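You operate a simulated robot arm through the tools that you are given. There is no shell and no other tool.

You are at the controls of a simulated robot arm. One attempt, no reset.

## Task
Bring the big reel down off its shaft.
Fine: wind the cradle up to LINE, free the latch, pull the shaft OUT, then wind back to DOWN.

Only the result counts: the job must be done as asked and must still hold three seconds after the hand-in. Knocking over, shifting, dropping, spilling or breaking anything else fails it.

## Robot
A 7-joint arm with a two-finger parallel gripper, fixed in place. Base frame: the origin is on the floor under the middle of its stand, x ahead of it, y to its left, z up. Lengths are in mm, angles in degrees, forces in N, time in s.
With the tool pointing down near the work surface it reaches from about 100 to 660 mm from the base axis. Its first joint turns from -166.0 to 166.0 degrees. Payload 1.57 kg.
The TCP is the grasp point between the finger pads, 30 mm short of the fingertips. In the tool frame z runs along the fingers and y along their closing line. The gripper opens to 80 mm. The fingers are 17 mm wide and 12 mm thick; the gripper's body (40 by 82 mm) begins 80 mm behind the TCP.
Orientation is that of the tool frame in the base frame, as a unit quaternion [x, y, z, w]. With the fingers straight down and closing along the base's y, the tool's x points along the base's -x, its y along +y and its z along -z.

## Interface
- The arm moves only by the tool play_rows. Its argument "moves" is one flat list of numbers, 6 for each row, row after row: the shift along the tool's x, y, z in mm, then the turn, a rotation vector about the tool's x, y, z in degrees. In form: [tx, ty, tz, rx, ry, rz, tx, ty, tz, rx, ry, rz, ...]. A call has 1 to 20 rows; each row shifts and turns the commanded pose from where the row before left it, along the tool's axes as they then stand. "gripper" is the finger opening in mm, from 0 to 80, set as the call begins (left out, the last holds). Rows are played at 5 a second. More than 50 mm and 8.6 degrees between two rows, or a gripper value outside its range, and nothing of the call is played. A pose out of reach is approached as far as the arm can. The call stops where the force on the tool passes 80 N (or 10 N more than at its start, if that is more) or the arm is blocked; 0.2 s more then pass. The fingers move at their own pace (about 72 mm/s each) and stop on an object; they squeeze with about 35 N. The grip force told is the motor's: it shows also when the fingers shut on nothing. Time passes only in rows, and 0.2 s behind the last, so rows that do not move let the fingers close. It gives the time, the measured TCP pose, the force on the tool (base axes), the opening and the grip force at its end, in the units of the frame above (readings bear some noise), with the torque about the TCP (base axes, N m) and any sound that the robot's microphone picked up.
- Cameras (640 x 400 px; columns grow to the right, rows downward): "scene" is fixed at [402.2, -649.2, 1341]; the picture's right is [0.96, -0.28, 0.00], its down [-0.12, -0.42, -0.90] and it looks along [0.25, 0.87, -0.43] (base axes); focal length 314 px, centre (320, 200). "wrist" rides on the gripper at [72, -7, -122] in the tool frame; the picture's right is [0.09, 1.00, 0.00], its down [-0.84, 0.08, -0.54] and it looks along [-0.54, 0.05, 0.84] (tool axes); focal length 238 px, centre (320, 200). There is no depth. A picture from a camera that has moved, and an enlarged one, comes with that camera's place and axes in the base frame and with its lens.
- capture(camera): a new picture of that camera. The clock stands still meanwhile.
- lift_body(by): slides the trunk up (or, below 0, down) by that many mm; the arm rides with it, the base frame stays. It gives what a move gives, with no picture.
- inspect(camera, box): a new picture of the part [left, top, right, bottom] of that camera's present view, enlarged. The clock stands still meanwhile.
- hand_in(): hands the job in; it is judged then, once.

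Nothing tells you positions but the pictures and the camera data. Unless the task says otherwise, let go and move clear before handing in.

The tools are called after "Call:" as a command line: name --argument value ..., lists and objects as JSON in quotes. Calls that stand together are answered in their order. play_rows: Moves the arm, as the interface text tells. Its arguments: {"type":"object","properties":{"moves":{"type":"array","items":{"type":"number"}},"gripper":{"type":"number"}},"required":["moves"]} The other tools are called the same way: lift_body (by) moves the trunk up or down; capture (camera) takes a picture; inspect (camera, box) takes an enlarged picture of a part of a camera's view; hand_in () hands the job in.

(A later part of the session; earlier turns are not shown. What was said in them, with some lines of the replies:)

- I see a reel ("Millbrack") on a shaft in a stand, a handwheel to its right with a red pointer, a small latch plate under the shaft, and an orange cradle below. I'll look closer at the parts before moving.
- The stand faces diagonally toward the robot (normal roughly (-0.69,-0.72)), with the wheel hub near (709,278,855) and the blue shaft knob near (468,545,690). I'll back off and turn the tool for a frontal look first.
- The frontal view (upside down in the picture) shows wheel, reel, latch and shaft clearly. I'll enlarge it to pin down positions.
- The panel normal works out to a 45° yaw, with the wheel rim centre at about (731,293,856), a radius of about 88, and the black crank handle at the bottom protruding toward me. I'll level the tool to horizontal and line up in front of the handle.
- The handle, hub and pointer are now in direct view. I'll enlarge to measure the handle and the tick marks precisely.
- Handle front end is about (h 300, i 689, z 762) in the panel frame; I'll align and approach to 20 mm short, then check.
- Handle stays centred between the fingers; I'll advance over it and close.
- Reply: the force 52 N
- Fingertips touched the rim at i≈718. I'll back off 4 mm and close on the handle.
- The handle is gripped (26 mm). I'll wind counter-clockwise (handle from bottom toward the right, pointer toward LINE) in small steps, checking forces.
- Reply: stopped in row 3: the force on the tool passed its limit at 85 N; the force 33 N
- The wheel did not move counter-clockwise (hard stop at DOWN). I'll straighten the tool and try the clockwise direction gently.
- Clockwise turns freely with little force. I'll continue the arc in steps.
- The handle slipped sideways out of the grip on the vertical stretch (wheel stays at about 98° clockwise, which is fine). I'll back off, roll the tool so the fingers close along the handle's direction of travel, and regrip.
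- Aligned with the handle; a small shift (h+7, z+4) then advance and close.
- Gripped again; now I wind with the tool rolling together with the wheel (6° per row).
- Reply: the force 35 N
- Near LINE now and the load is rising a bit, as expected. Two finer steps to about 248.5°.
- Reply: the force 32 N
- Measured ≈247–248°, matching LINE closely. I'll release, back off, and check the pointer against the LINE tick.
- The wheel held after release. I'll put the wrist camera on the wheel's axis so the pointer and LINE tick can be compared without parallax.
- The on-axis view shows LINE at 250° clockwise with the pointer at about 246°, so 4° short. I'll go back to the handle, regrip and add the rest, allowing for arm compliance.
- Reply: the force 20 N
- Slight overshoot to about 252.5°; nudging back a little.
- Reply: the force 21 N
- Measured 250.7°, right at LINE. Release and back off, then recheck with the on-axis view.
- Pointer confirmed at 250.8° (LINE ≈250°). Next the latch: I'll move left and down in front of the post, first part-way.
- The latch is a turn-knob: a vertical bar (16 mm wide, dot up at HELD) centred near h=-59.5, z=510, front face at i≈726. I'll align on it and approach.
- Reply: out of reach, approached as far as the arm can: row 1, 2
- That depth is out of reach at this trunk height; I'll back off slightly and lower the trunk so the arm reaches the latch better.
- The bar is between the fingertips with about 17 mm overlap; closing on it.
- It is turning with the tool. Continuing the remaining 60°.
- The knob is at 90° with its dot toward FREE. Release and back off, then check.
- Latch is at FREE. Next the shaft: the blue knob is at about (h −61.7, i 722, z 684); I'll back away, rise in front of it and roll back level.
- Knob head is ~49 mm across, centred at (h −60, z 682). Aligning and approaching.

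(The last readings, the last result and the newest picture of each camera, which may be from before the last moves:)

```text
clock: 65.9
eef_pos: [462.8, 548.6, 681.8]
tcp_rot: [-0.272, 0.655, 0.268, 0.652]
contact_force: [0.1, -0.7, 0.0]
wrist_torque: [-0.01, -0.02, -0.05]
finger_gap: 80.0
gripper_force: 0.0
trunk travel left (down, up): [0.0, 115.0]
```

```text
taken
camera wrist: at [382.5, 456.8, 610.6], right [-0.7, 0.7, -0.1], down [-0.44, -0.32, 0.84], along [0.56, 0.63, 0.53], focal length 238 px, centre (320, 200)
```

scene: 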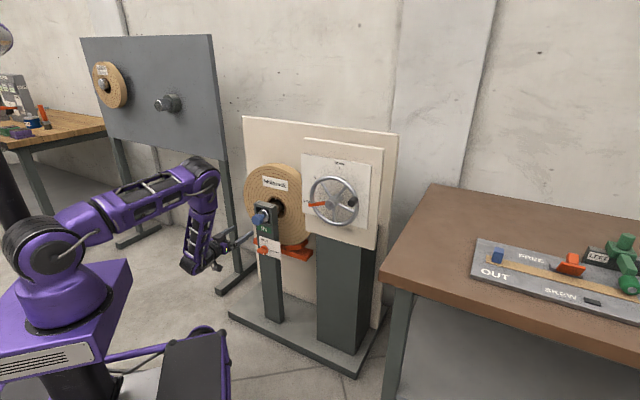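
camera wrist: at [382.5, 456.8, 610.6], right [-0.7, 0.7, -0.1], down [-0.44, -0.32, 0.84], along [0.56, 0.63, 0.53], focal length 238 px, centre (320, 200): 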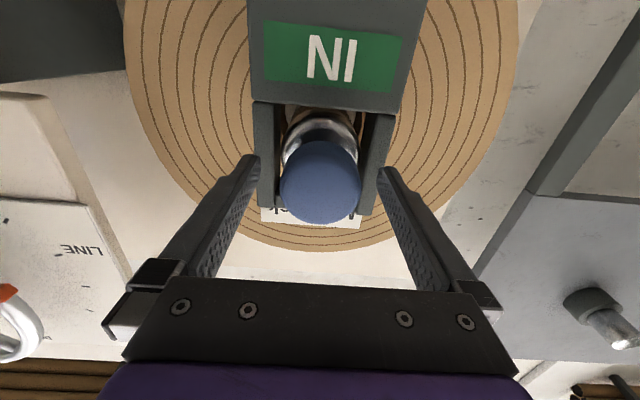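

Call:
play_rows --moves '[0, 0, 0, 0, 0, 0, 0, 0, 0, 0, 0, 0, 0, 0, 0, 0, 0, 0]' --gripper 0

Call:
capture --camera "wrist"

Call:
inspect --camera "scene" --box '[225, 190, 305, 270]'

```text
clock: 66.7
eef_pos: [463.6, 547.0, 680.8]
tcp_rot: [-0.273, 0.655, 0.268, 0.652]
contact_force: [0.6, 3.1, -0.4]
wrist_torque: [-0.1, 0.14, 0.34]
finger_gap: 47.6
gripper_force: 45.1
trunk travel left (down, up): [0.0, 115.0]
```

```text
taken
camera wrist: at [382.4, 456.9, 610.6], right [-0.7, 0.7, -0.1], down [-0.44, -0.32, 0.84], along [0.56, 0.63, 0.54], focal length 238 px, centre (320, 200)
```

wrist: 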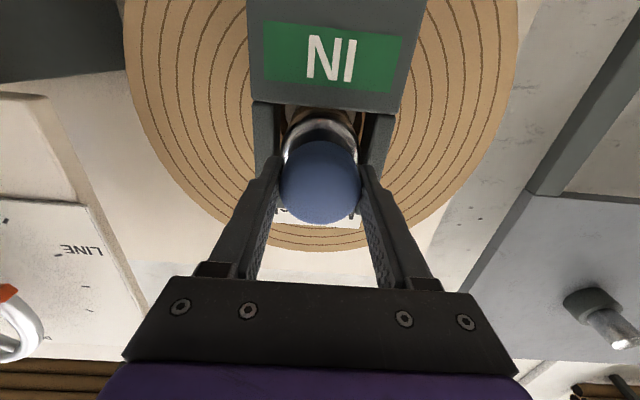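

```text
5.00 times, centred on (265, 230) of scene
camera zoom: at [402.2, -649.2, 1341.0], right [0.96, -0.28, 0.0], down [-0.12, -0.42, -0.9], along [0.25, 0.87, -0.43], focal length 1570 px, centre (595, 50)
```

zoom: 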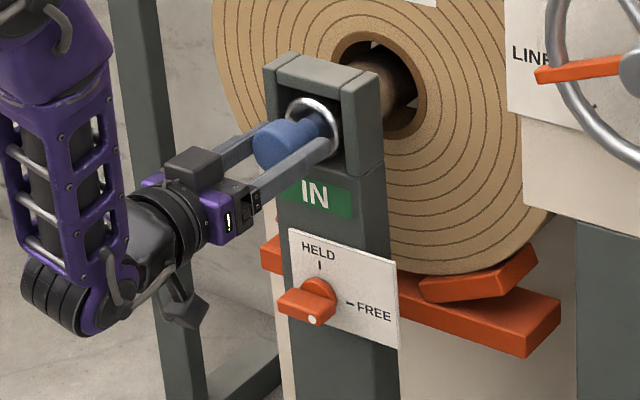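

Knob gripped (47.6 mm). Pulling straight out gently.

Call:
play_rows --moves '[0, 0, -5, 0, 0, 0, 0, 0, -5, 0, 0, 0, 0, 0, -5, 0, 0, 0]'

Call:
inspect --camera "scene" --box '[225, 190, 305, 270]'

```text
clock: 67.5
eef_pos: [451.6, 537.0, 681.7]
tcp_rot: [-0.272, 0.654, 0.268, 0.653]
contact_force: [-6.0, 8.2, 1.9]
wrist_torque: [-0.32, 0.13, -0.43]
finger_gap: 47.9
gripper_force: 44.8
trunk travel left (down, up): [0.0, 115.0]
```

```text
5.00 times, centred on (265, 230) of scene
camera zoom: at [402.2, -649.2, 1341.0], right [0.96, -0.28, 0.0], down [-0.12, -0.42, -0.9], along [0.25, 0.87, -0.43], focal length 1570 px, centre (595, 50)
```

zoom: 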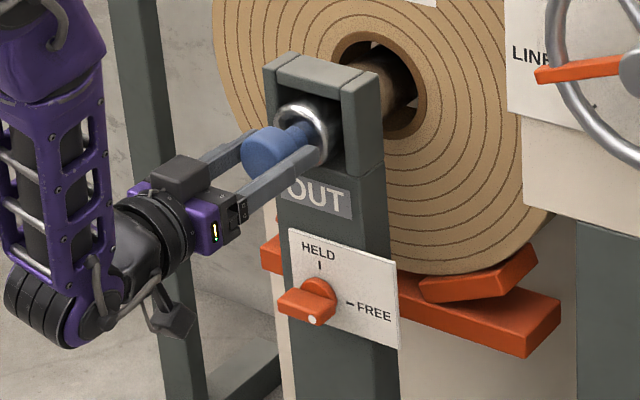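

The label flips to OUT as it moves and the shaft slides easily. Continue pulling until it's clear of the reel or reaches its stop.

Call:
play_rows --moves '[0, 0, -10, 0, 0, 0, 0, 0, -10, 0, 0, 0, 0, 0, -10, 0, 0, 0, 0, 0, -10, 0, 0, 0]'

Call:
inspect --camera "scene" --box '[225, 190, 305, 270]'

```text
clock: 68.5
eef_pos: [425.2, 509.3, 681.5]
tcp_rot: [-0.273, 0.654, 0.269, 0.652]
contact_force: [-6.6, 9.6, 0.5]
wrist_torque: [-0.42, 0.32, 0.41]
finger_gap: 47.9
gripper_force: 45.2
trunk travel left (down, up): [0.0, 115.0]
```

```text
5.00 times, centred on (265, 230) of scene
camera zoom: at [402.2, -649.2, 1341.0], right [0.96, -0.28, 0.0], down [-0.12, -0.42, -0.9], along [0.25, 0.87, -0.43], focal length 1570 px, centre (595, 50)
```

zoom: 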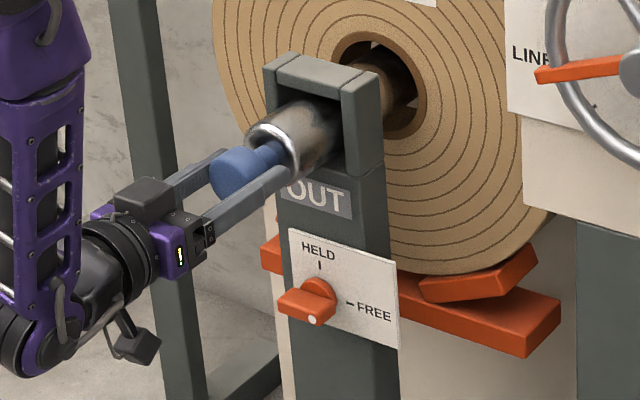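

Call:
play_rows --moves '[0, 0, -10, 0, 0, 0, 0, 0, -10, 0, 0, 0, 0, 0, -10, 0, 0, 0, 0, 0, -10, 0, 0, 0]'

Call:
inspect --camera "scene" --box '[225, 190, 305, 270]'

```text
clock: 69.5
eef_pos: [396.3, 481.0, 681.0]
tcp_rot: [-0.272, 0.655, 0.267, 0.652]
contact_force: [-6.3, 8.7, -3.1]
wrist_torque: [0.2, -0.39, -0.27]
finger_gap: 47.7
gripper_force: 45.0
trunk travel left (down, up): [0.0, 115.0]
```

```text
5.00 times, centred on (265, 230) of scene
camera zoom: at [402.2, -649.2, 1341.0], right [0.96, -0.28, 0.0], down [-0.12, -0.42, -0.9], along [0.25, 0.87, -0.43], focal length 1570 px, centre (595, 50)
```

zoom: 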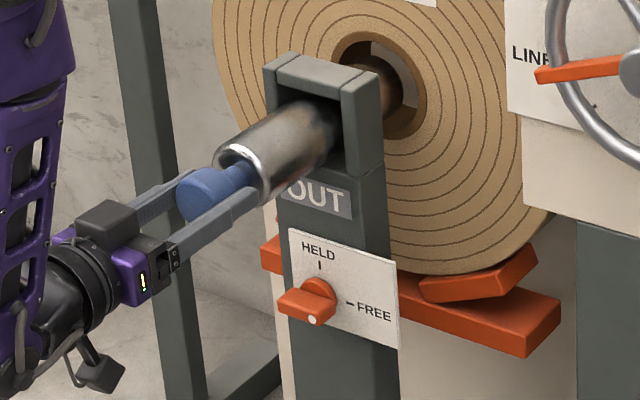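

Call:
play_rows --moves '[0, 0, -10, 0, 0, 0, 0, 0, -10, 0, 0, 0, 0, 0, -10, 0, 0, 0]'

Call:
inspect --camera "scene" --box '[225, 190, 305, 270]'

```text
clock: 70.3
eef_pos: [376.6, 461.9, 682.9]
tcp_rot: [-0.271, 0.653, 0.268, 0.654]
contact_force: [13.8, 40.3, 0.9]
wrist_torque: [0.12, -0.03, 0.81]
finger_gap: 46.8
gripper_force: 45.2
trunk travel left (down, up): [0.0, 115.0]
```

```text
5.00 times, centred on (265, 230) of scene
camera zoom: at [402.2, -649.2, 1341.0], right [0.96, -0.28, 0.0], down [-0.12, -0.42, -0.9], along [0.25, 0.87, -0.43], focal length 1570 px, centre (595, 50)
```

zoom: 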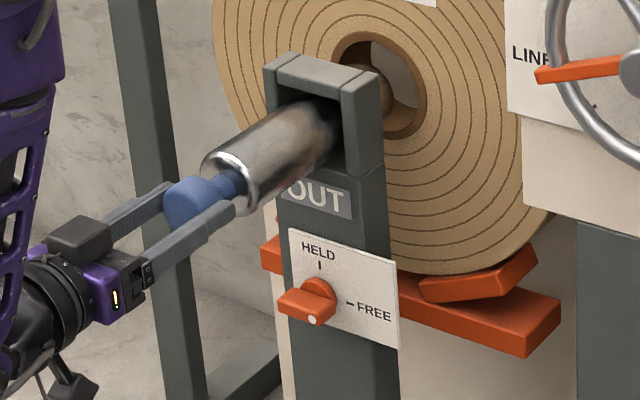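

Force rose to ~42 N, likely the end stop after ~120 mm. I'll check from the wrist before releasing.

Call:
capture --camera "wrist"

Call:
play_rows --moves '[0, 0, -3, 0, 0, 0, 0, 0, 0, 0, 0, 0]'

Call:
inspect --camera "scene" --box '[250, 180, 310, 240]'

```text
taken
camera wrist: at [296.1, 370.4, 612.1], right [-0.7, 0.7, -0.1], down [-0.44, -0.33, 0.84], along [0.56, 0.63, 0.54], focal length 238 px, centre (320, 200)
```

wrist: 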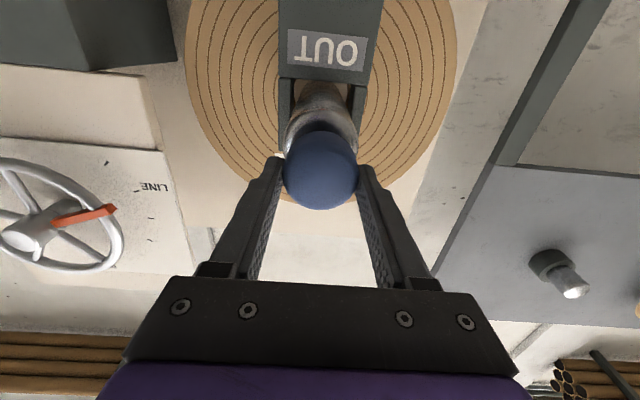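

```text
clock: 70.9
eef_pos: [375.6, 459.4, 683.0]
tcp_rot: [-0.272, 0.652, 0.27, 0.654]
contact_force: [13.2, 41.8, 8.0]
wrist_torque: [0.32, -0.15, 0.79]
finger_gap: 47.7
gripper_force: 44.9
trunk travel left (down, up): [0.0, 115.0]
```

```text
6.67 times, centred on (280, 210) of scene
camera zoom: at [402.2, -649.2, 1341.0], right [0.96, -0.28, 0.0], down [-0.12, -0.42, -0.9], along [0.25, 0.87, -0.43], focal length 2094 px, centre (587, 133)
```

zoom: 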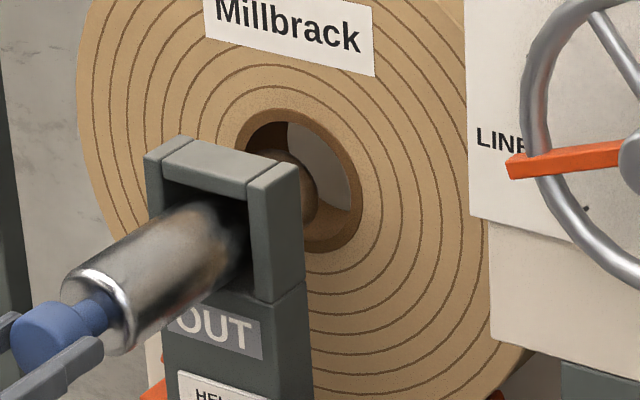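

The shaft is at its stop with the label OUT, and I can see through the reel's bore. I'll release the knob and back away.

Call:
play_rows --moves '[0, 0, 0, 0, 0, 0, 0, 0, 0, 0, 0, 0, 0, 0, 0, 0, 0, 0]' --gripper 80

Call:
play_rows --moves '[0, 0, -25, 0, 0, 0, 0, 0, -25, 0, 0, 0, 0, 0, -20, 0, 0, 0]'

Call:
capture --camera "wrist"

Call:
capture --camera "scene"

Call:
inspect --camera "scene" --box '[220, 150, 330, 280]'

```text
clock: 71.7
eef_pos: [374.0, 457.0, 680.9]
tcp_rot: [-0.272, 0.655, 0.267, 0.652]
contact_force: [0.3, 0.0, -0.1]
wrist_torque: [-0.02, -0.03, 0.04]
finger_gap: 80.1
gripper_force: 0.1
trunk travel left (down, up): [0.0, 115.0]
```

```text
clock: 72.5
eef_pos: [322.1, 406.9, 682.0]
tcp_rot: [-0.272, 0.655, 0.267, 0.653]
contact_force: [-0.4, 0.6, -0.1]
wrist_torque: [-0.02, 0.05, 0.0]
finger_gap: 79.7
gripper_force: 0.1
trunk travel left (down, up): [0.0, 115.0]
```

```text
taken
camera wrist: at [241.9, 315.7, 610.5], right [-0.7, 0.7, -0.1], down [-0.44, -0.32, 0.84], along [0.56, 0.63, 0.54], focal length 238 px, centre (320, 200)
```

wrist: 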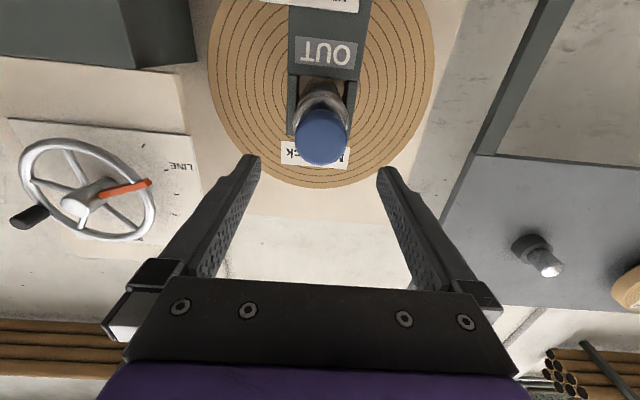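

```text
taken
```

scene: 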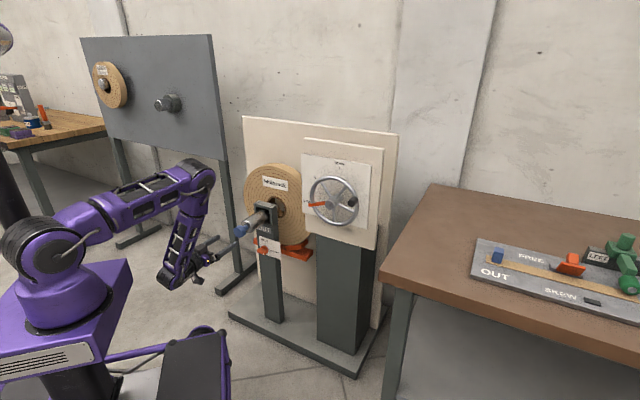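

```text
3.08 times, centred on (275, 215) of scene
camera zoom: at [402.2, -649.2, 1341.0], right [0.96, -0.28, 0.0], down [-0.12, -0.42, -0.9], along [0.25, 0.87, -0.43], focal length 966 px, centre (458, 154)
```

zoom: 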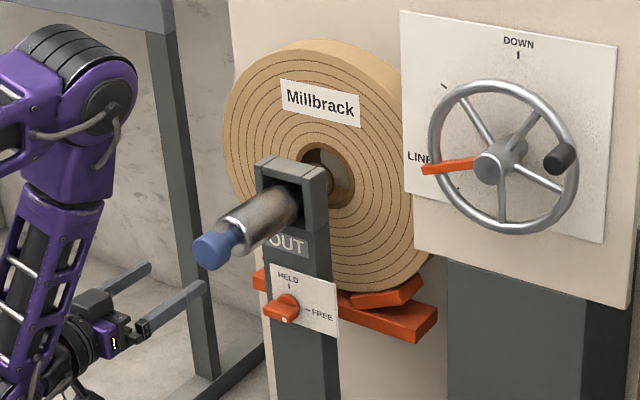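

Shaft is out and stable. Now return to the wheel: raise the trunk back, swing right while well clear of the protruding knob, and roll for the handle at upper right.

Call:
lift_body --by 50

Call:
play_rows --moves '[-15, -45, 0, 0, 0, 0, -15, -45, 0, 0, 0, 0, -15, -45, 0, 0, 0, 0, -15, -45, 0, 0, 0, 0, -15, -45, 0, 0, 0, 0, -15, -45, 0, 0, 0, 0, -15, -45, 0, 0, 0, 0, -15, -45, 0, 0, 0, 0, -15, -45, 0, 0, 0, 0, -15, -41, 0, 0, 0, 0, 0, 0, 0, 0, 0, 7.8, 0, 0, 0, 0, 0, 7.8, 0, 0, 0, 0, 0, 7.8, 0, 0, 0, 0, 0, 7.8, 0, 0, 0, 0, 0, 7.8, 0, 0, 0, 0, 0, 7.8, 0, 0, 0, 0, 0, 7.8, 0, 0, 0, 0, 0, 7.8, 0, 0, 0, 0, 0, 7.8]' --gripper 70

Call:
capture --camera "scene"

Call:
capture --camera "wrist"

```text
clock: 73.4
eef_pos: [322.9, 407.0, 731.4]
tcp_rot: [-0.272, 0.654, 0.269, 0.652]
contact_force: [0.6, -0.6, 0.1]
wrist_torque: [0.01, -0.01, -0.01]
finger_gap: 80.0
gripper_force: 0.0
trunk travel left (down, up): [-50.0, 65.0]
```

```text
clock: 77.4
eef_pos: [638.5, 91.4, 883.7]
tcp_rot: [0.155, 0.692, 0.595, 0.379]
contact_force: [0.3, 0.8, 0.3]
wrist_torque: [0.0, -0.01, -0.01]
finger_gap: 70.1
gripper_force: 0.0
trunk travel left (down, up): [-50.0, 65.0]
```

```text
taken
```

scene: 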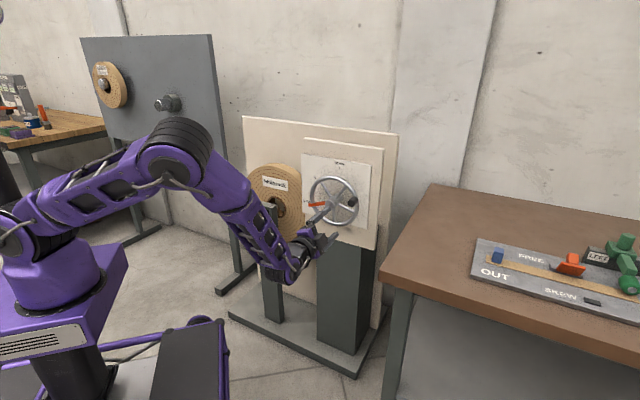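

```text
taken
camera wrist: at [506.2, 52.3, 853.7], right [-0.3, 0.31, 0.9], down [0.15, -0.92, 0.36], along [0.94, 0.25, 0.23], focal length 238 px, centre (320, 200)
```

wrist: 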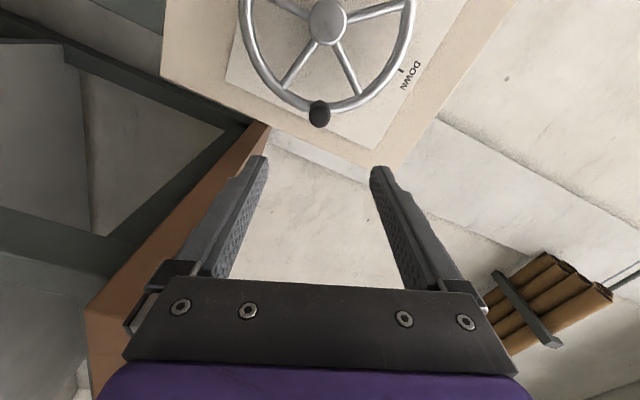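

Call:
play_rows --moves '[0.7, -1.9, 43, 0, 0, 0, 0, 0, 43, 0, 0, 0, 0, 0, 43, 0, 0, 0]'

Call:
capture --camera "wrist"

```text
clock: 78.2
eef_pos: [730.3, 185.1, 882.7]
tcp_rot: [0.155, 0.692, 0.594, 0.38]
contact_force: [-0.2, -0.1, 0.8]
wrist_torque: [0.01, 0.02, 0.0]
finger_gap: 70.0
gripper_force: 0.1
trunk travel left (down, up): [-50.0, 65.0]
```

```text
taken
camera wrist: at [598.7, 145.4, 852.8], right [-0.3, 0.31, 0.9], down [0.15, -0.92, 0.36], along [0.94, 0.25, 0.23], focal length 238 px, centre (320, 200)
```

wrist: 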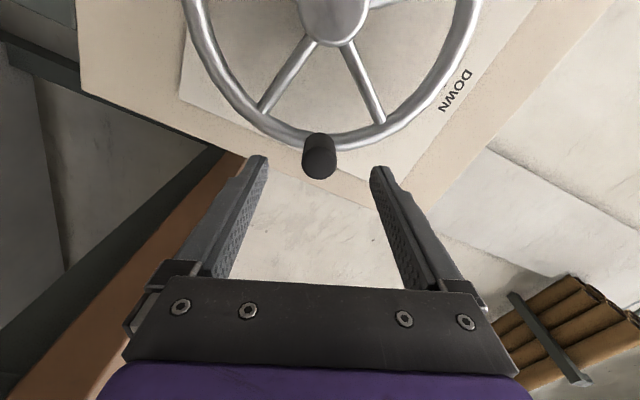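

Call:
play_rows --moves '[0, 0, 18, 0, 0, 0, 0, 0, 18, 0, 0, 0]'

Call:
play_rows --moves '[0, 0, 0, 0, 0, 0, 0, 0, 0, 0, 0, 0, 0, 0, 0, 0, 0, 0]' --gripper 0

```text
clock: 78.8
eef_pos: [754.8, 210.2, 882.2]
tcp_rot: [0.154, 0.692, 0.594, 0.381]
contact_force: [-0.5, 0.3, -0.2]
wrist_torque: [-0.01, -0.02, -0.01]
finger_gap: 70.3
gripper_force: 0.1
trunk travel left (down, up): [-50.0, 65.0]
```

```text
clock: 79.6
eef_pos: [754.3, 211.3, 881.3]
tcp_rot: [0.153, 0.691, 0.595, 0.38]
contact_force: [0.0, 1.8, 0.9]
wrist_torque: [0.61, -0.7, 0.38]
finger_gap: 25.7
gripper_force: 37.1
trunk travel left (down, up): [-50.0, 65.0]
```

Regripped. Winding back counter-clockwise toward DOWN, tool rolling with the wheel.

Call:
play_rows --moves '[0.49, 9.43, 0, 0, 0, -6, 0.49, 9.43, 0, 0, 0, -6, 0.49, 9.43, 0, 0, 0, -6, 0.49, 9.43, 0, 0, 0, -6]'

Call:
inspect --camera "scene" --box '[230, 150, 380, 290]'

```text
clock: 80.6
eef_pos: [741.2, 224.8, 911.3]
tcp_rot: [0.005, 0.708, 0.502, 0.496]
contact_force: [4.8, 4.6, 3.6]
wrist_torque: [0.61, -0.23, 0.91]
finger_gap: 25.7
gripper_force: 36.9
trunk travel left (down, up): [-50.0, 65.0]
```

```text
2.86 times, centred on (305, 220) of scene
camera zoom: at [402.2, -649.2, 1341.0], right [0.96, -0.28, 0.0], down [-0.12, -0.42, -0.9], along [0.25, 0.87, -0.43], focal length 897 px, centre (363, 143)
```

zoom: 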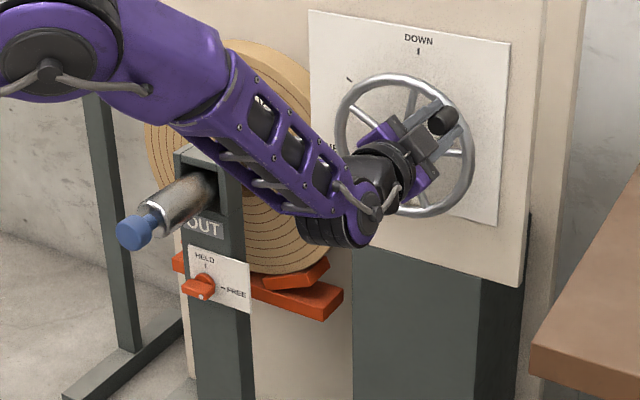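

Call:
play_rows --moves '[0.49, 9.43, 0, 0, 0, -6, 0.49, 9.43, 0, 0, 0, -6, 0.49, 9.43, 0, 0, 0, -6, 0.49, 9.43, 0, 0, 0, -6, 0.49, 9.43, 0, 0, 0, -6, 0.49, 9.43, 0, 0, 0, -6]'

Call:
inspect --camera "scene" --box '[230, 150, 380, 290]'

```text
clock: 82.0
eef_pos: [705.1, 258.0, 938.9]
tcp_rot: [-0.214, 0.676, 0.324, 0.626]
contact_force: [9.6, 5.8, 4.3]
wrist_torque: [-0.49, 0.4, 0.91]
finger_gap: 25.7
gripper_force: 37.0
trunk travel left (down, up): [-50.0, 65.0]
```

```text
2.86 times, centred on (305, 220) of scene
camera zoom: at [402.2, -649.2, 1341.0], right [0.96, -0.28, 0.0], down [-0.12, -0.42, -0.9], along [0.25, 0.87, -0.43], focal length 897 px, centre (363, 143)
```

zoom: 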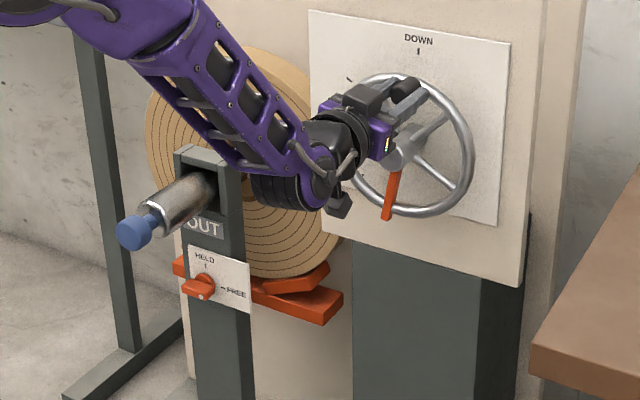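

Call:
play_rows --moves '[0.49, 9.43, 0, 0, 0, -6, 0.49, 9.43, 0, 0, 0, -6, 0.49, 9.43, 0, 0, 0, -6, 0.49, 9.43, 0, 0, 0, -6, 0.49, 9.43, 0, 0, 0, -6, 0.49, 9.43, 0, 0, 0, -6]'

Call:
inspect --camera "scene" --box '[230, 150, 380, 290]'

```text
clock: 83.4
eef_pos: [666.6, 297.7, 931.2]
tcp_rot: [-0.412, 0.576, 0.116, 0.696]
contact_force: [0.2, 7.4, 10.0]
wrist_torque: [0.72, -0.5, -0.29]
finger_gap: 25.8
gripper_force: 36.9
trunk travel left (down, up): [-50.0, 65.0]
```

```text
2.86 times, centred on (305, 220) of scene
camera zoom: at [402.2, -649.2, 1341.0], right [0.96, -0.28, 0.0], down [-0.12, -0.42, -0.9], along [0.25, 0.87, -0.43], focal length 897 px, centre (363, 143)
```

zoom: 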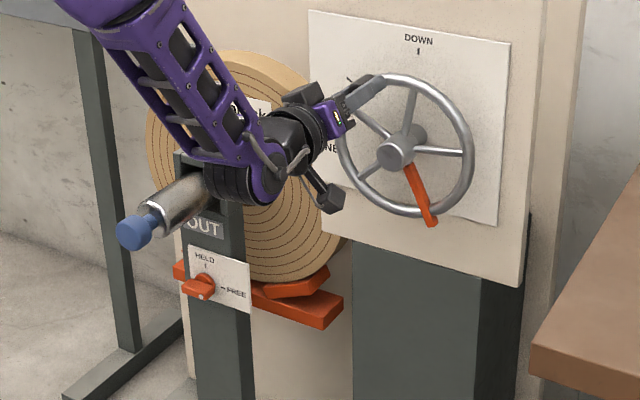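

Call:
play_rows --moves '[0.49, 9.43, 0, 0, 0, -6, 0.49, 9.43, 0, 0, 0, -6, 0.49, 9.43, 0, 0, 0, -6, 0.49, 9.43, 0, 0, 0, -6, 0.49, 9.43, 0, 0, 0, -6, 0.49, 9.43, 0, 0, 0, -6]'

Call:
inspect --camera "scene" --box '[230, 150, 380, 290]'

```text
clock: 84.8
eef_pos: [638.1, 327.1, 889.7]
tcp_rot: [-0.571, 0.421, -0.105, 0.697]
contact_force: [1.0, 16.2, 4.9]
wrist_torque: [0.89, -0.93, 0.26]
finger_gap: 25.9
gripper_force: 36.9
trunk travel left (down, up): [-50.0, 65.0]
```

```text
2.86 times, centred on (305, 220) of scene
camera zoom: at [402.2, -649.2, 1341.0], right [0.96, -0.28, 0.0], down [-0.12, -0.42, -0.9], along [0.25, 0.87, -0.43], focal length 897 px, centre (363, 143)
```

zoom: 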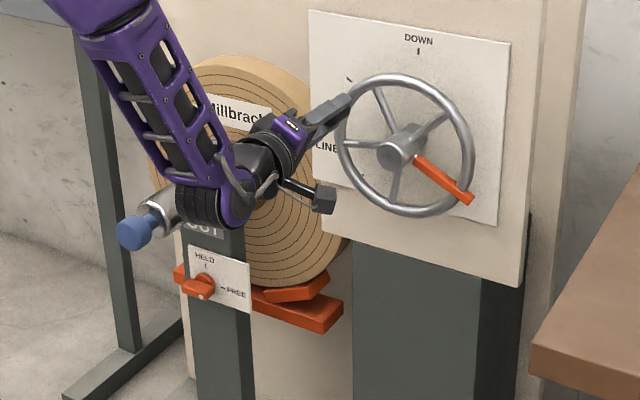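

Call:
play_rows --moves '[0.49, 9.43, 0, 0, 0, -6, 0.49, 9.43, 0, 0, 0, -6, 0.5, 9.43, 0, 0, 0, 0, 1.48, 9.33, 0, 0, 0, 0, 2.45, 9.13, 0, 0, 0, 0, 3.39, 8.82, 0, 0, 0, 0, 4.29, 8.42, 0, 0, 0, 0]'

Call:
inspect --camera "scene" --box '[230, 150, 380, 290]'

Call:
capture --camera "wrist"

```text
clock: 86.4
eef_pos: [633.6, 327.9, 826.2]
tcp_rot: [-0.611, 0.36, -0.178, 0.682]
contact_force: [4.1, 2.6, 2.3]
wrist_torque: [0.54, -1.32, 0.32]
finger_gap: 24.6
gripper_force: 36.5
trunk travel left (down, up): [-50.0, 65.0]
```

```text
2.86 times, centred on (305, 220) of scene
camera zoom: at [402.2, -649.2, 1341.0], right [0.96, -0.28, 0.0], down [-0.12, -0.42, -0.9], along [0.25, 0.87, -0.43], focal length 897 px, centre (363, 143)
```

zoom: 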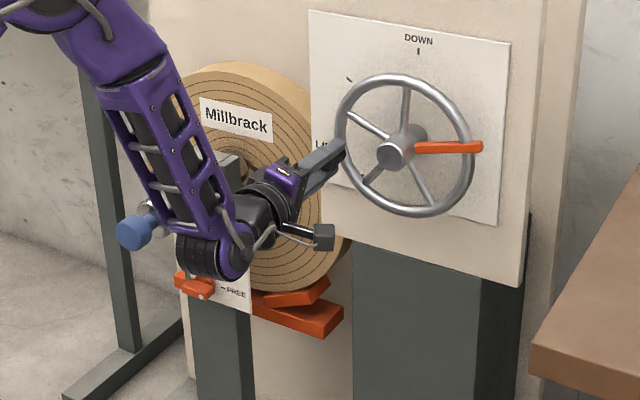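

```text
taken
camera wrist: at [597.9, 192.5, 814.7], right [-0.13, 0.13, -0.98], down [-0.97, 0.2, 0.16], along [0.22, 0.97, 0.09], focal length 238 px, centre (320, 200)
```

wrist: 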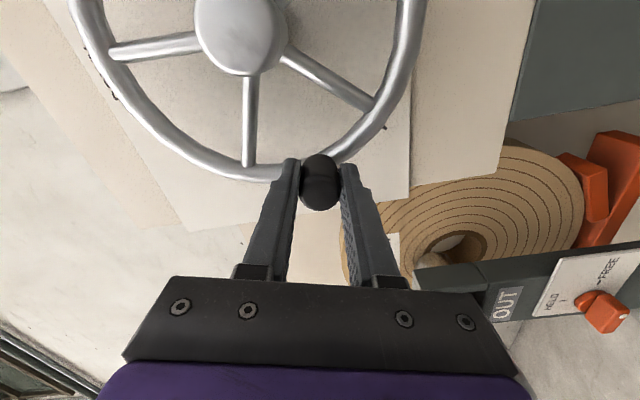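

Pointer is now ~74° from DOWN. I'll release here and regrip with the tool rolled the other way for the last stretch.

Call:
play_rows --moves '[0, 0, 0, 0, 0, 0, 0, 0, 0, 0, 0, 0]' --gripper 70

Call:
play_rows --moves '[0, 0, -25, 0, 0, 0, 0, 0, -25, 0, 0, 0, 0, 0, 0, 0, 0, 8.2, 0, 0, 0, 0, 0, 8.2, 0, 0, 0, 0, 0, 8.2, 0, 0, 0, 0, 0, 8.2, 0, 0, 0, 0, 0, 8.2, 0, 0, 0, 0, 0, 8.2, 0, 0, 0, 0, 0, 8.2, 0, 0, 0, 0, 0, 8.2, 0, 0, 0, 0, 0, 8.2, 0, 0, 0, 0, 0, 8.2, 0, 0, 0, 0, 0, 8.2, 0, 0, 0, 0, 0, 8.2, 0, 0, 0, 0, 0, 8.2, 0, 0, 0, 0, 0, 8.2, 0, 0, 0, 0, 0, 8.2, 0, 0, 0, 0, 0, 8.2, 0, 0, 0, 0, 0, 8.2, 0, 0, 0, 0, 0, 8.2]'

Call:
capture --camera "wrist"

Call:
capture --camera "scene"

```text
clock: 87.0
eef_pos: [633.6, 328.9, 827.2]
tcp_rot: [-0.611, 0.36, -0.178, 0.682]
contact_force: [-1.0, -0.2, 0.4]
wrist_torque: [0.04, -0.03, -0.01]
finger_gap: 70.2
gripper_force: 0.0
trunk travel left (down, up): [-50.0, 65.0]
```

```text
clock: 91.2
eef_pos: [598.4, 293.8, 827.3]
tcp_rot: [0.176, 0.687, 0.607, 0.359]
contact_force: [-0.6, -0.1, 0.4]
wrist_torque: [0.02, 0.01, 0.0]
finger_gap: 70.0
gripper_force: 0.1
trunk travel left (down, up): [-50.0, 65.0]
```

```text
taken
camera wrist: at [464.9, 256.4, 802.3], right [-0.26, 0.26, 0.93], down [0.17, -0.93, 0.31], along [0.95, 0.24, 0.2], focal length 238 px, centre (320, 200)
```

wrist: 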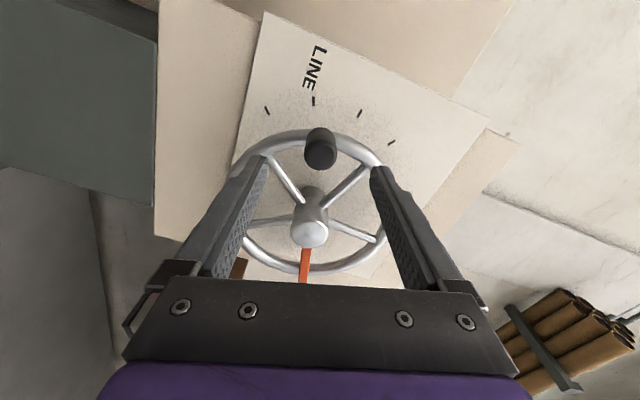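

```text
taken
```

scene: 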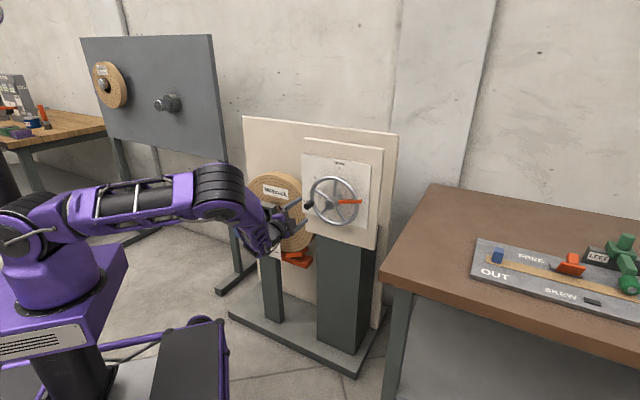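

Call:
play_rows --moves '[0, 0, 18, 0, 0, 0, 0, 0, 18, 0, 0, 0, 0, 0, 17, 0, 0, 0]'

Call:
play_rows --moves '[0, 0, 0, 0, 0, 0, 0, 0, 0, 0, 0, 0, 0, 0, 0, 0, 0, 0]' --gripper 0

```text
clock: 92.0
eef_pos: [636.0, 330.8, 826.6]
tcp_rot: [0.176, 0.687, 0.606, 0.361]
contact_force: [0.3, 0.0, -0.1]
wrist_torque: [0.03, 0.01, -0.01]
finger_gap: 69.9
gripper_force: 0.0
trunk travel left (down, up): [-50.0, 65.0]
```

```text
clock: 92.8
eef_pos: [636.6, 330.9, 827.2]
tcp_rot: [0.174, 0.686, 0.607, 0.361]
contact_force: [0.3, 2.0, 0.1]
wrist_torque: [0.56, -0.83, 0.51]
finger_gap: 25.8
gripper_force: 37.1
trunk travel left (down, up): [-50.0, 65.0]
```

Call:
play_rows --moves '[-0.49, -9.43, 0, 0, 0, -6, -0.49, -9.43, 0, 0, 0, -6, -0.49, -9.43, 0, 0, 0, -6, -0.49, -9.43, 0, 0, 0, -6, -0.49, -9.43, 0, 0, 0, -6, -0.49, -9.43, 0, 0, 0, -6]'

Call:
inspect --camera "scene" --box '[230, 150, 380, 290]'

```text
clock: 94.2
eef_pos: [657.6, 309.1, 780.7]
tcp_rot: [-0.047, 0.707, 0.465, 0.531]
contact_force: [8.0, 7.7, 2.4]
wrist_torque: [-0.01, 0.0, 1.46]
finger_gap: 25.8
gripper_force: 37.9
trunk travel left (down, up): [-50.0, 65.0]
```

```text
2.86 times, centred on (305, 220) of scene
camera zoom: at [402.2, -649.2, 1341.0], right [0.96, -0.28, 0.0], down [-0.12, -0.42, -0.9], along [0.25, 0.87, -0.43], focal length 897 px, centre (363, 143)
```

zoom: 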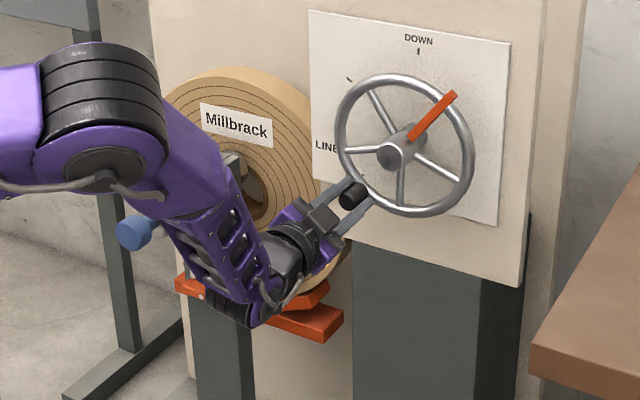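

Call:
play_rows --moves '[-0.49, -9.43, 0, 0, 0, -6, -0.49, -9.43, 0, 0, 0, -6, -0.49, -9.43, 0, 0, 0, -6, -0.49, -9.43, 0, 0, 0, -6, -0.49, -9.43, 0, 0, 0, -6]'

Call:
inspect --camera "scene" --box '[230, 150, 380, 290]'

```text
clock: 95.4
eef_pos: [687.9, 279.6, 763.2]
tcp_rot: [-0.228, 0.672, 0.311, 0.632]
contact_force: [9.9, 11.0, -8.8]
wrist_torque: [0.53, -0.1, 0.76]
finger_gap: 25.9
gripper_force: 37.2
trunk travel left (down, up): [-50.0, 65.0]
```

```text
2.86 times, centred on (305, 220) of scene
camera zoom: at [402.2, -649.2, 1341.0], right [0.96, -0.28, 0.0], down [-0.12, -0.42, -0.9], along [0.25, 0.87, -0.43], focal length 897 px, centre (363, 143)
```

zoom: 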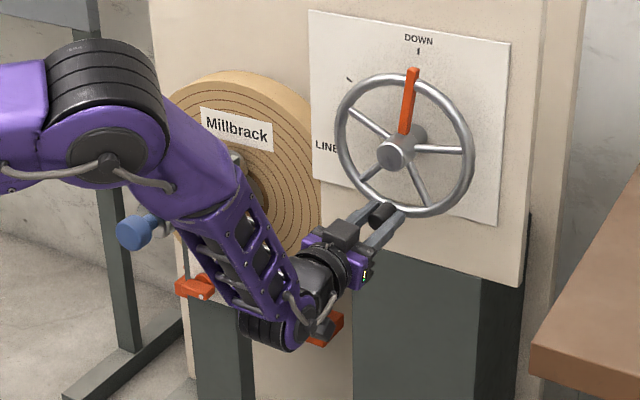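

Call:
play_rows --moves '[-0.3, -6.3, 0, 0, 0, -4, -0.3, -6.3, 0, 0, 0, -4, 0, -2, 0, 0, 0, 0, 0, 0, 0, 0, 0, 0]'

Call:
inspect --camera "scene" --box '[300, 150, 380, 230]'

```text
clock: 96.4
eef_pos: [695.8, 272.0, 763.2]
tcp_rot: [-0.276, 0.654, 0.269, 0.651]
contact_force: [-19.6, 17.5, -1.2]
wrist_torque: [-0.15, 0.62, -0.67]
finger_gap: 26.0
gripper_force: 37.0
trunk travel left (down, up): [-50.0, 65.0]
```

```text
5.00 times, centred on (340, 190) of scene
camera zoom: at [402.2, -649.2, 1341.0], right [0.96, -0.28, 0.0], down [-0.12, -0.42, -0.9], along [0.25, 0.87, -0.43], focal length 1570 px, centre (220, 250)
```

zoom: 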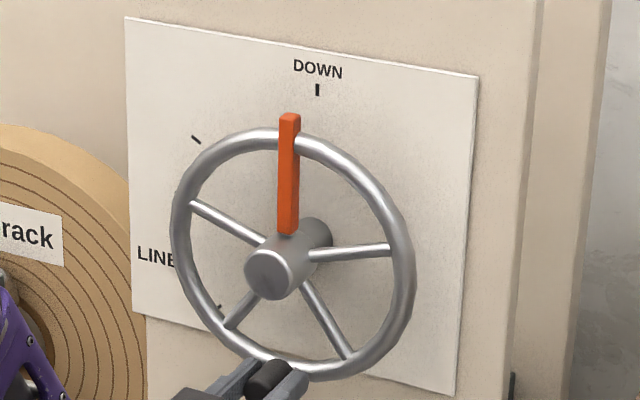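

Back at DOWN against the stop, pointer matching its original place. Release and back away to verify the reel.

Call:
play_rows --moves '[0, 2, 0, 0, 0, 0, 0, 0, 0, 0, 0, 0]'

Call:
play_rows --moves '[0, 0, 0, 0, 0, 0, 0, 0, 0, 0, 0, 0]' --gripper 80

Call:
play_rows --moves '[0, 0, -25, 0, 0, 0, 0, 0, -25, 0, 0, 0, 0, 0, -40, 0, 0, 0, 0, 0, -40, 0, 0, 0]'

Call:
capture --camera "scene"

Call:
capture --camera "wrist"

Call:
inspect --camera "scene" --box '[225, 150, 375, 290]'

```text
clock: 97.0
eef_pos: [695.9, 271.7, 763.6]
tcp_rot: [-0.275, 0.654, 0.267, 0.652]
contact_force: [-15.5, 15.2, -7.3]
wrist_torque: [0.59, -0.35, 0.88]
finger_gap: 25.9
gripper_force: 37.1
trunk travel left (down, up): [-50.0, 65.0]
```

```text
clock: 97.6
eef_pos: [697.4, 268.9, 763.6]
tcp_rot: [-0.273, 0.654, 0.266, 0.654]
contact_force: [-0.6, -0.4, -0.3]
wrist_torque: [0.01, 0.02, 0.0]
finger_gap: 80.2
gripper_force: 0.1
trunk travel left (down, up): [-50.0, 65.0]
```

```text
clock: 98.6
eef_pos: [604.7, 179.0, 765.0]
tcp_rot: [-0.272, 0.654, 0.267, 0.653]
contact_force: [0.3, 0.1, 0.3]
wrist_torque: [0.05, -0.04, 0.0]
finger_gap: 80.0
gripper_force: 0.0
trunk travel left (down, up): [-50.0, 65.0]
```

```text
taken
```

scene: 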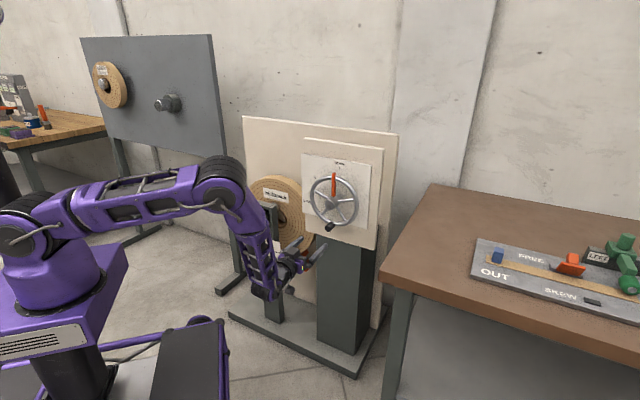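

```text
taken
camera wrist: at [523.3, 87.9, 693.5], right [-0.7, 0.7, -0.1], down [-0.44, -0.32, 0.84], along [0.56, 0.63, 0.54], focal length 238 px, centre (320, 200)
```

wrist: 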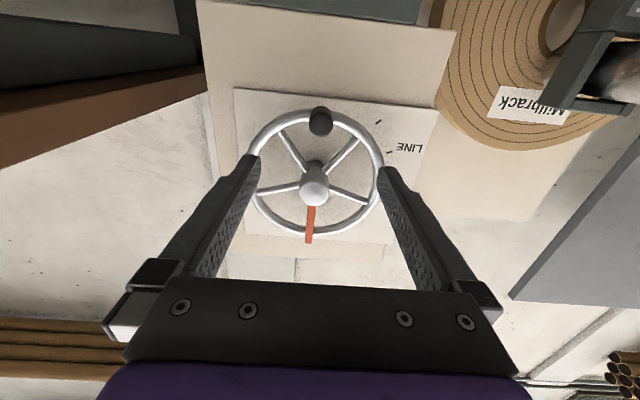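

```text
2.86 times, centred on (300, 220) of scene
camera zoom: at [402.2, -649.2, 1341.0], right [0.96, -0.28, 0.0], down [-0.12, -0.42, -0.9], along [0.25, 0.87, -0.43], focal length 897 px, centre (377, 143)
```

zoom: 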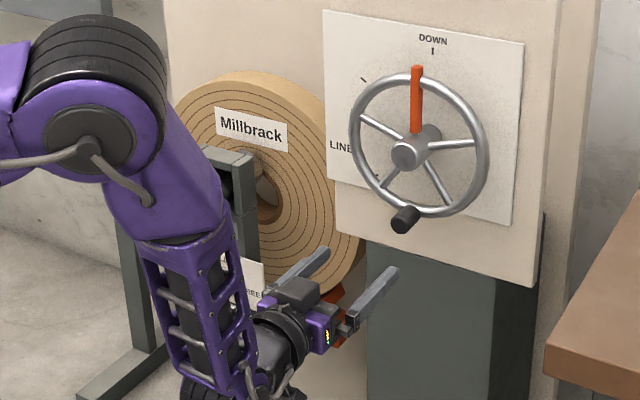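

Moving the arm up and back, clear of everything, for a final check of the reel, shaft and latch.

Call:
play_rows --moves '[0, 0, -40, 0, 0, 0, 0, 0, -40, 0, 0, 0, -45, -15, 0, 0, 0, 0, -45, -15, 0, 0, 0, 0, -45, -15, 0, 0, 0, 0, -45, -15, 0, 0, 0, 0, -45, -15, 0, 0, 0, 0]'

Call:
capture --camera "scene"

Call:
inspect --camera "scene" --box '[225, 150, 375, 290]'

```text
clock: 100.2
eef_pos: [602.5, 71.0, 992.7]
tcp_rot: [-0.271, 0.655, 0.267, 0.653]
contact_force: [0.1, 0.6, -0.6]
wrist_torque: [0.01, -0.05, 0.02]
finger_gap: 80.1
gripper_force: 0.0
trunk travel left (down, up): [-50.0, 65.0]
```

```text
taken
```

scene: 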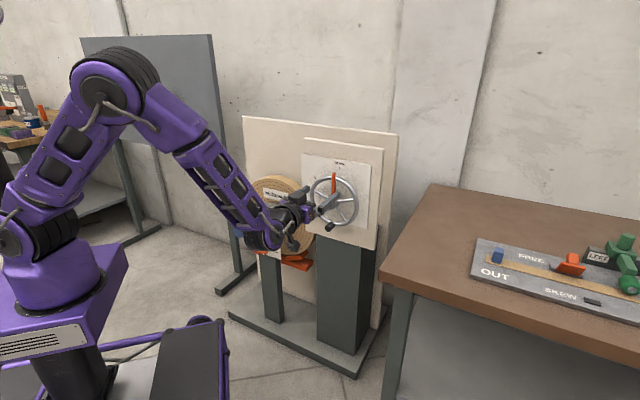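

```text
2.86 times, centred on (300, 220) of scene
camera zoom: at [402.2, -649.2, 1341.0], right [0.96, -0.28, 0.0], down [-0.12, -0.42, -0.9], along [0.25, 0.87, -0.43], focal length 897 px, centre (377, 143)
```

zoom: 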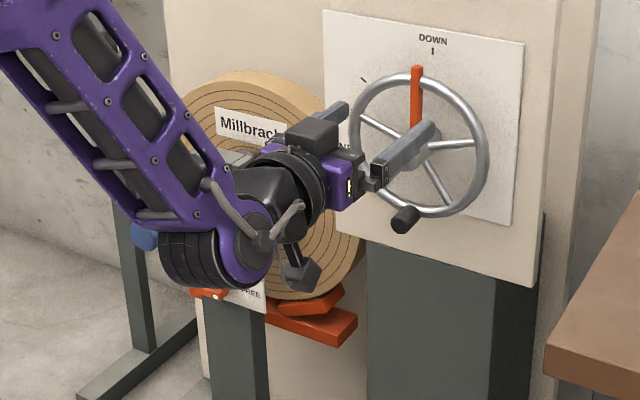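

Call:
play_rows --moves '[-45, 0, -10, 0, 0, 0, -45, 0, -10, 0, 0, 0, -45, 0, -10, 0, 0, 0, -45, 0, -10, 0, 0, 0, -45, 0, 0, 0, 0, 0]'

Call:
inspect --camera "scene" --box '[215, 150, 375, 290]'

Call:
inspect --camera "scene" --box '[225, 170, 325, 270]'

```text
clock: 101.4
eef_pos: [570.9, 43.3, 1218.5]
tcp_rot: [-0.272, 0.655, 0.265, 0.653]
contact_force: [-0.1, -0.2, -1.0]
wrist_torque: [-0.01, 0.01, 0.01]
finger_gap: 80.3
gripper_force: 0.0
trunk travel left (down, up): [-50.0, 65.0]
```

```text
2.86 times, centred on (295, 220) of scene
camera zoom: at [402.2, -649.2, 1341.0], right [0.96, -0.28, 0.0], down [-0.12, -0.42, -0.9], along [0.25, 0.87, -0.43], focal length 897 px, centre (391, 143)
```

zoom: 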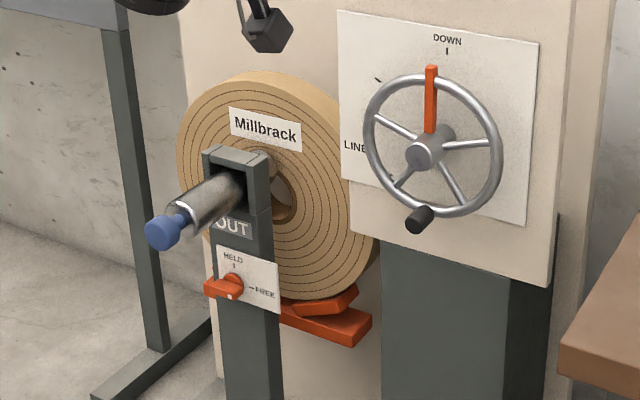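

```text
4.00 times, centred on (275, 220) of scene
camera zoom: at [402.2, -649.2, 1341.0], right [0.96, -0.28, 0.0], down [-0.12, -0.42, -0.9], along [0.25, 0.87, -0.43], focal length 1256 px, centre (500, 120)
```

zoom: 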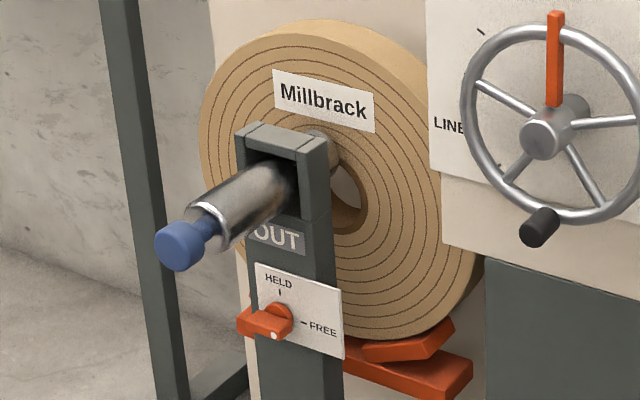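

The reel rests lowered in the cradle, below the shaft line. The shaft label reads OUT, the latch is at FREE, the pointer is back at DOWN, and the arm is well clear. Handing in.

Call:
hand_in

```text
The job is handed in.
```

The reel is down off its shaft and resting in the cradle, and I've handed the job in. I don't have the judge's verdict.

- **Cradle:** I wound it up to LINE. The wheel only turns clockwise from DOWN, about 250° to LINE. I first set it at about 246°, so I went back and corrected it to about 251° before going on.
- **Latch:** turned from HELD to FREE. It is still at FREE.
- **Shaft:** pulled out about 120 mm to its stop. The label reads OUT, and I could see through the reel's bore.
- **Wind back:** the wheel is back against its stop at DOWN, with the pointer where it started.

On the first wind-up the crank handle slipped out of the gripper once. The wheel stayed where it was, and I regripped and carried on. I saw nothing else moved or knocked in the final pictures, and the arm was clear before the hand-in.
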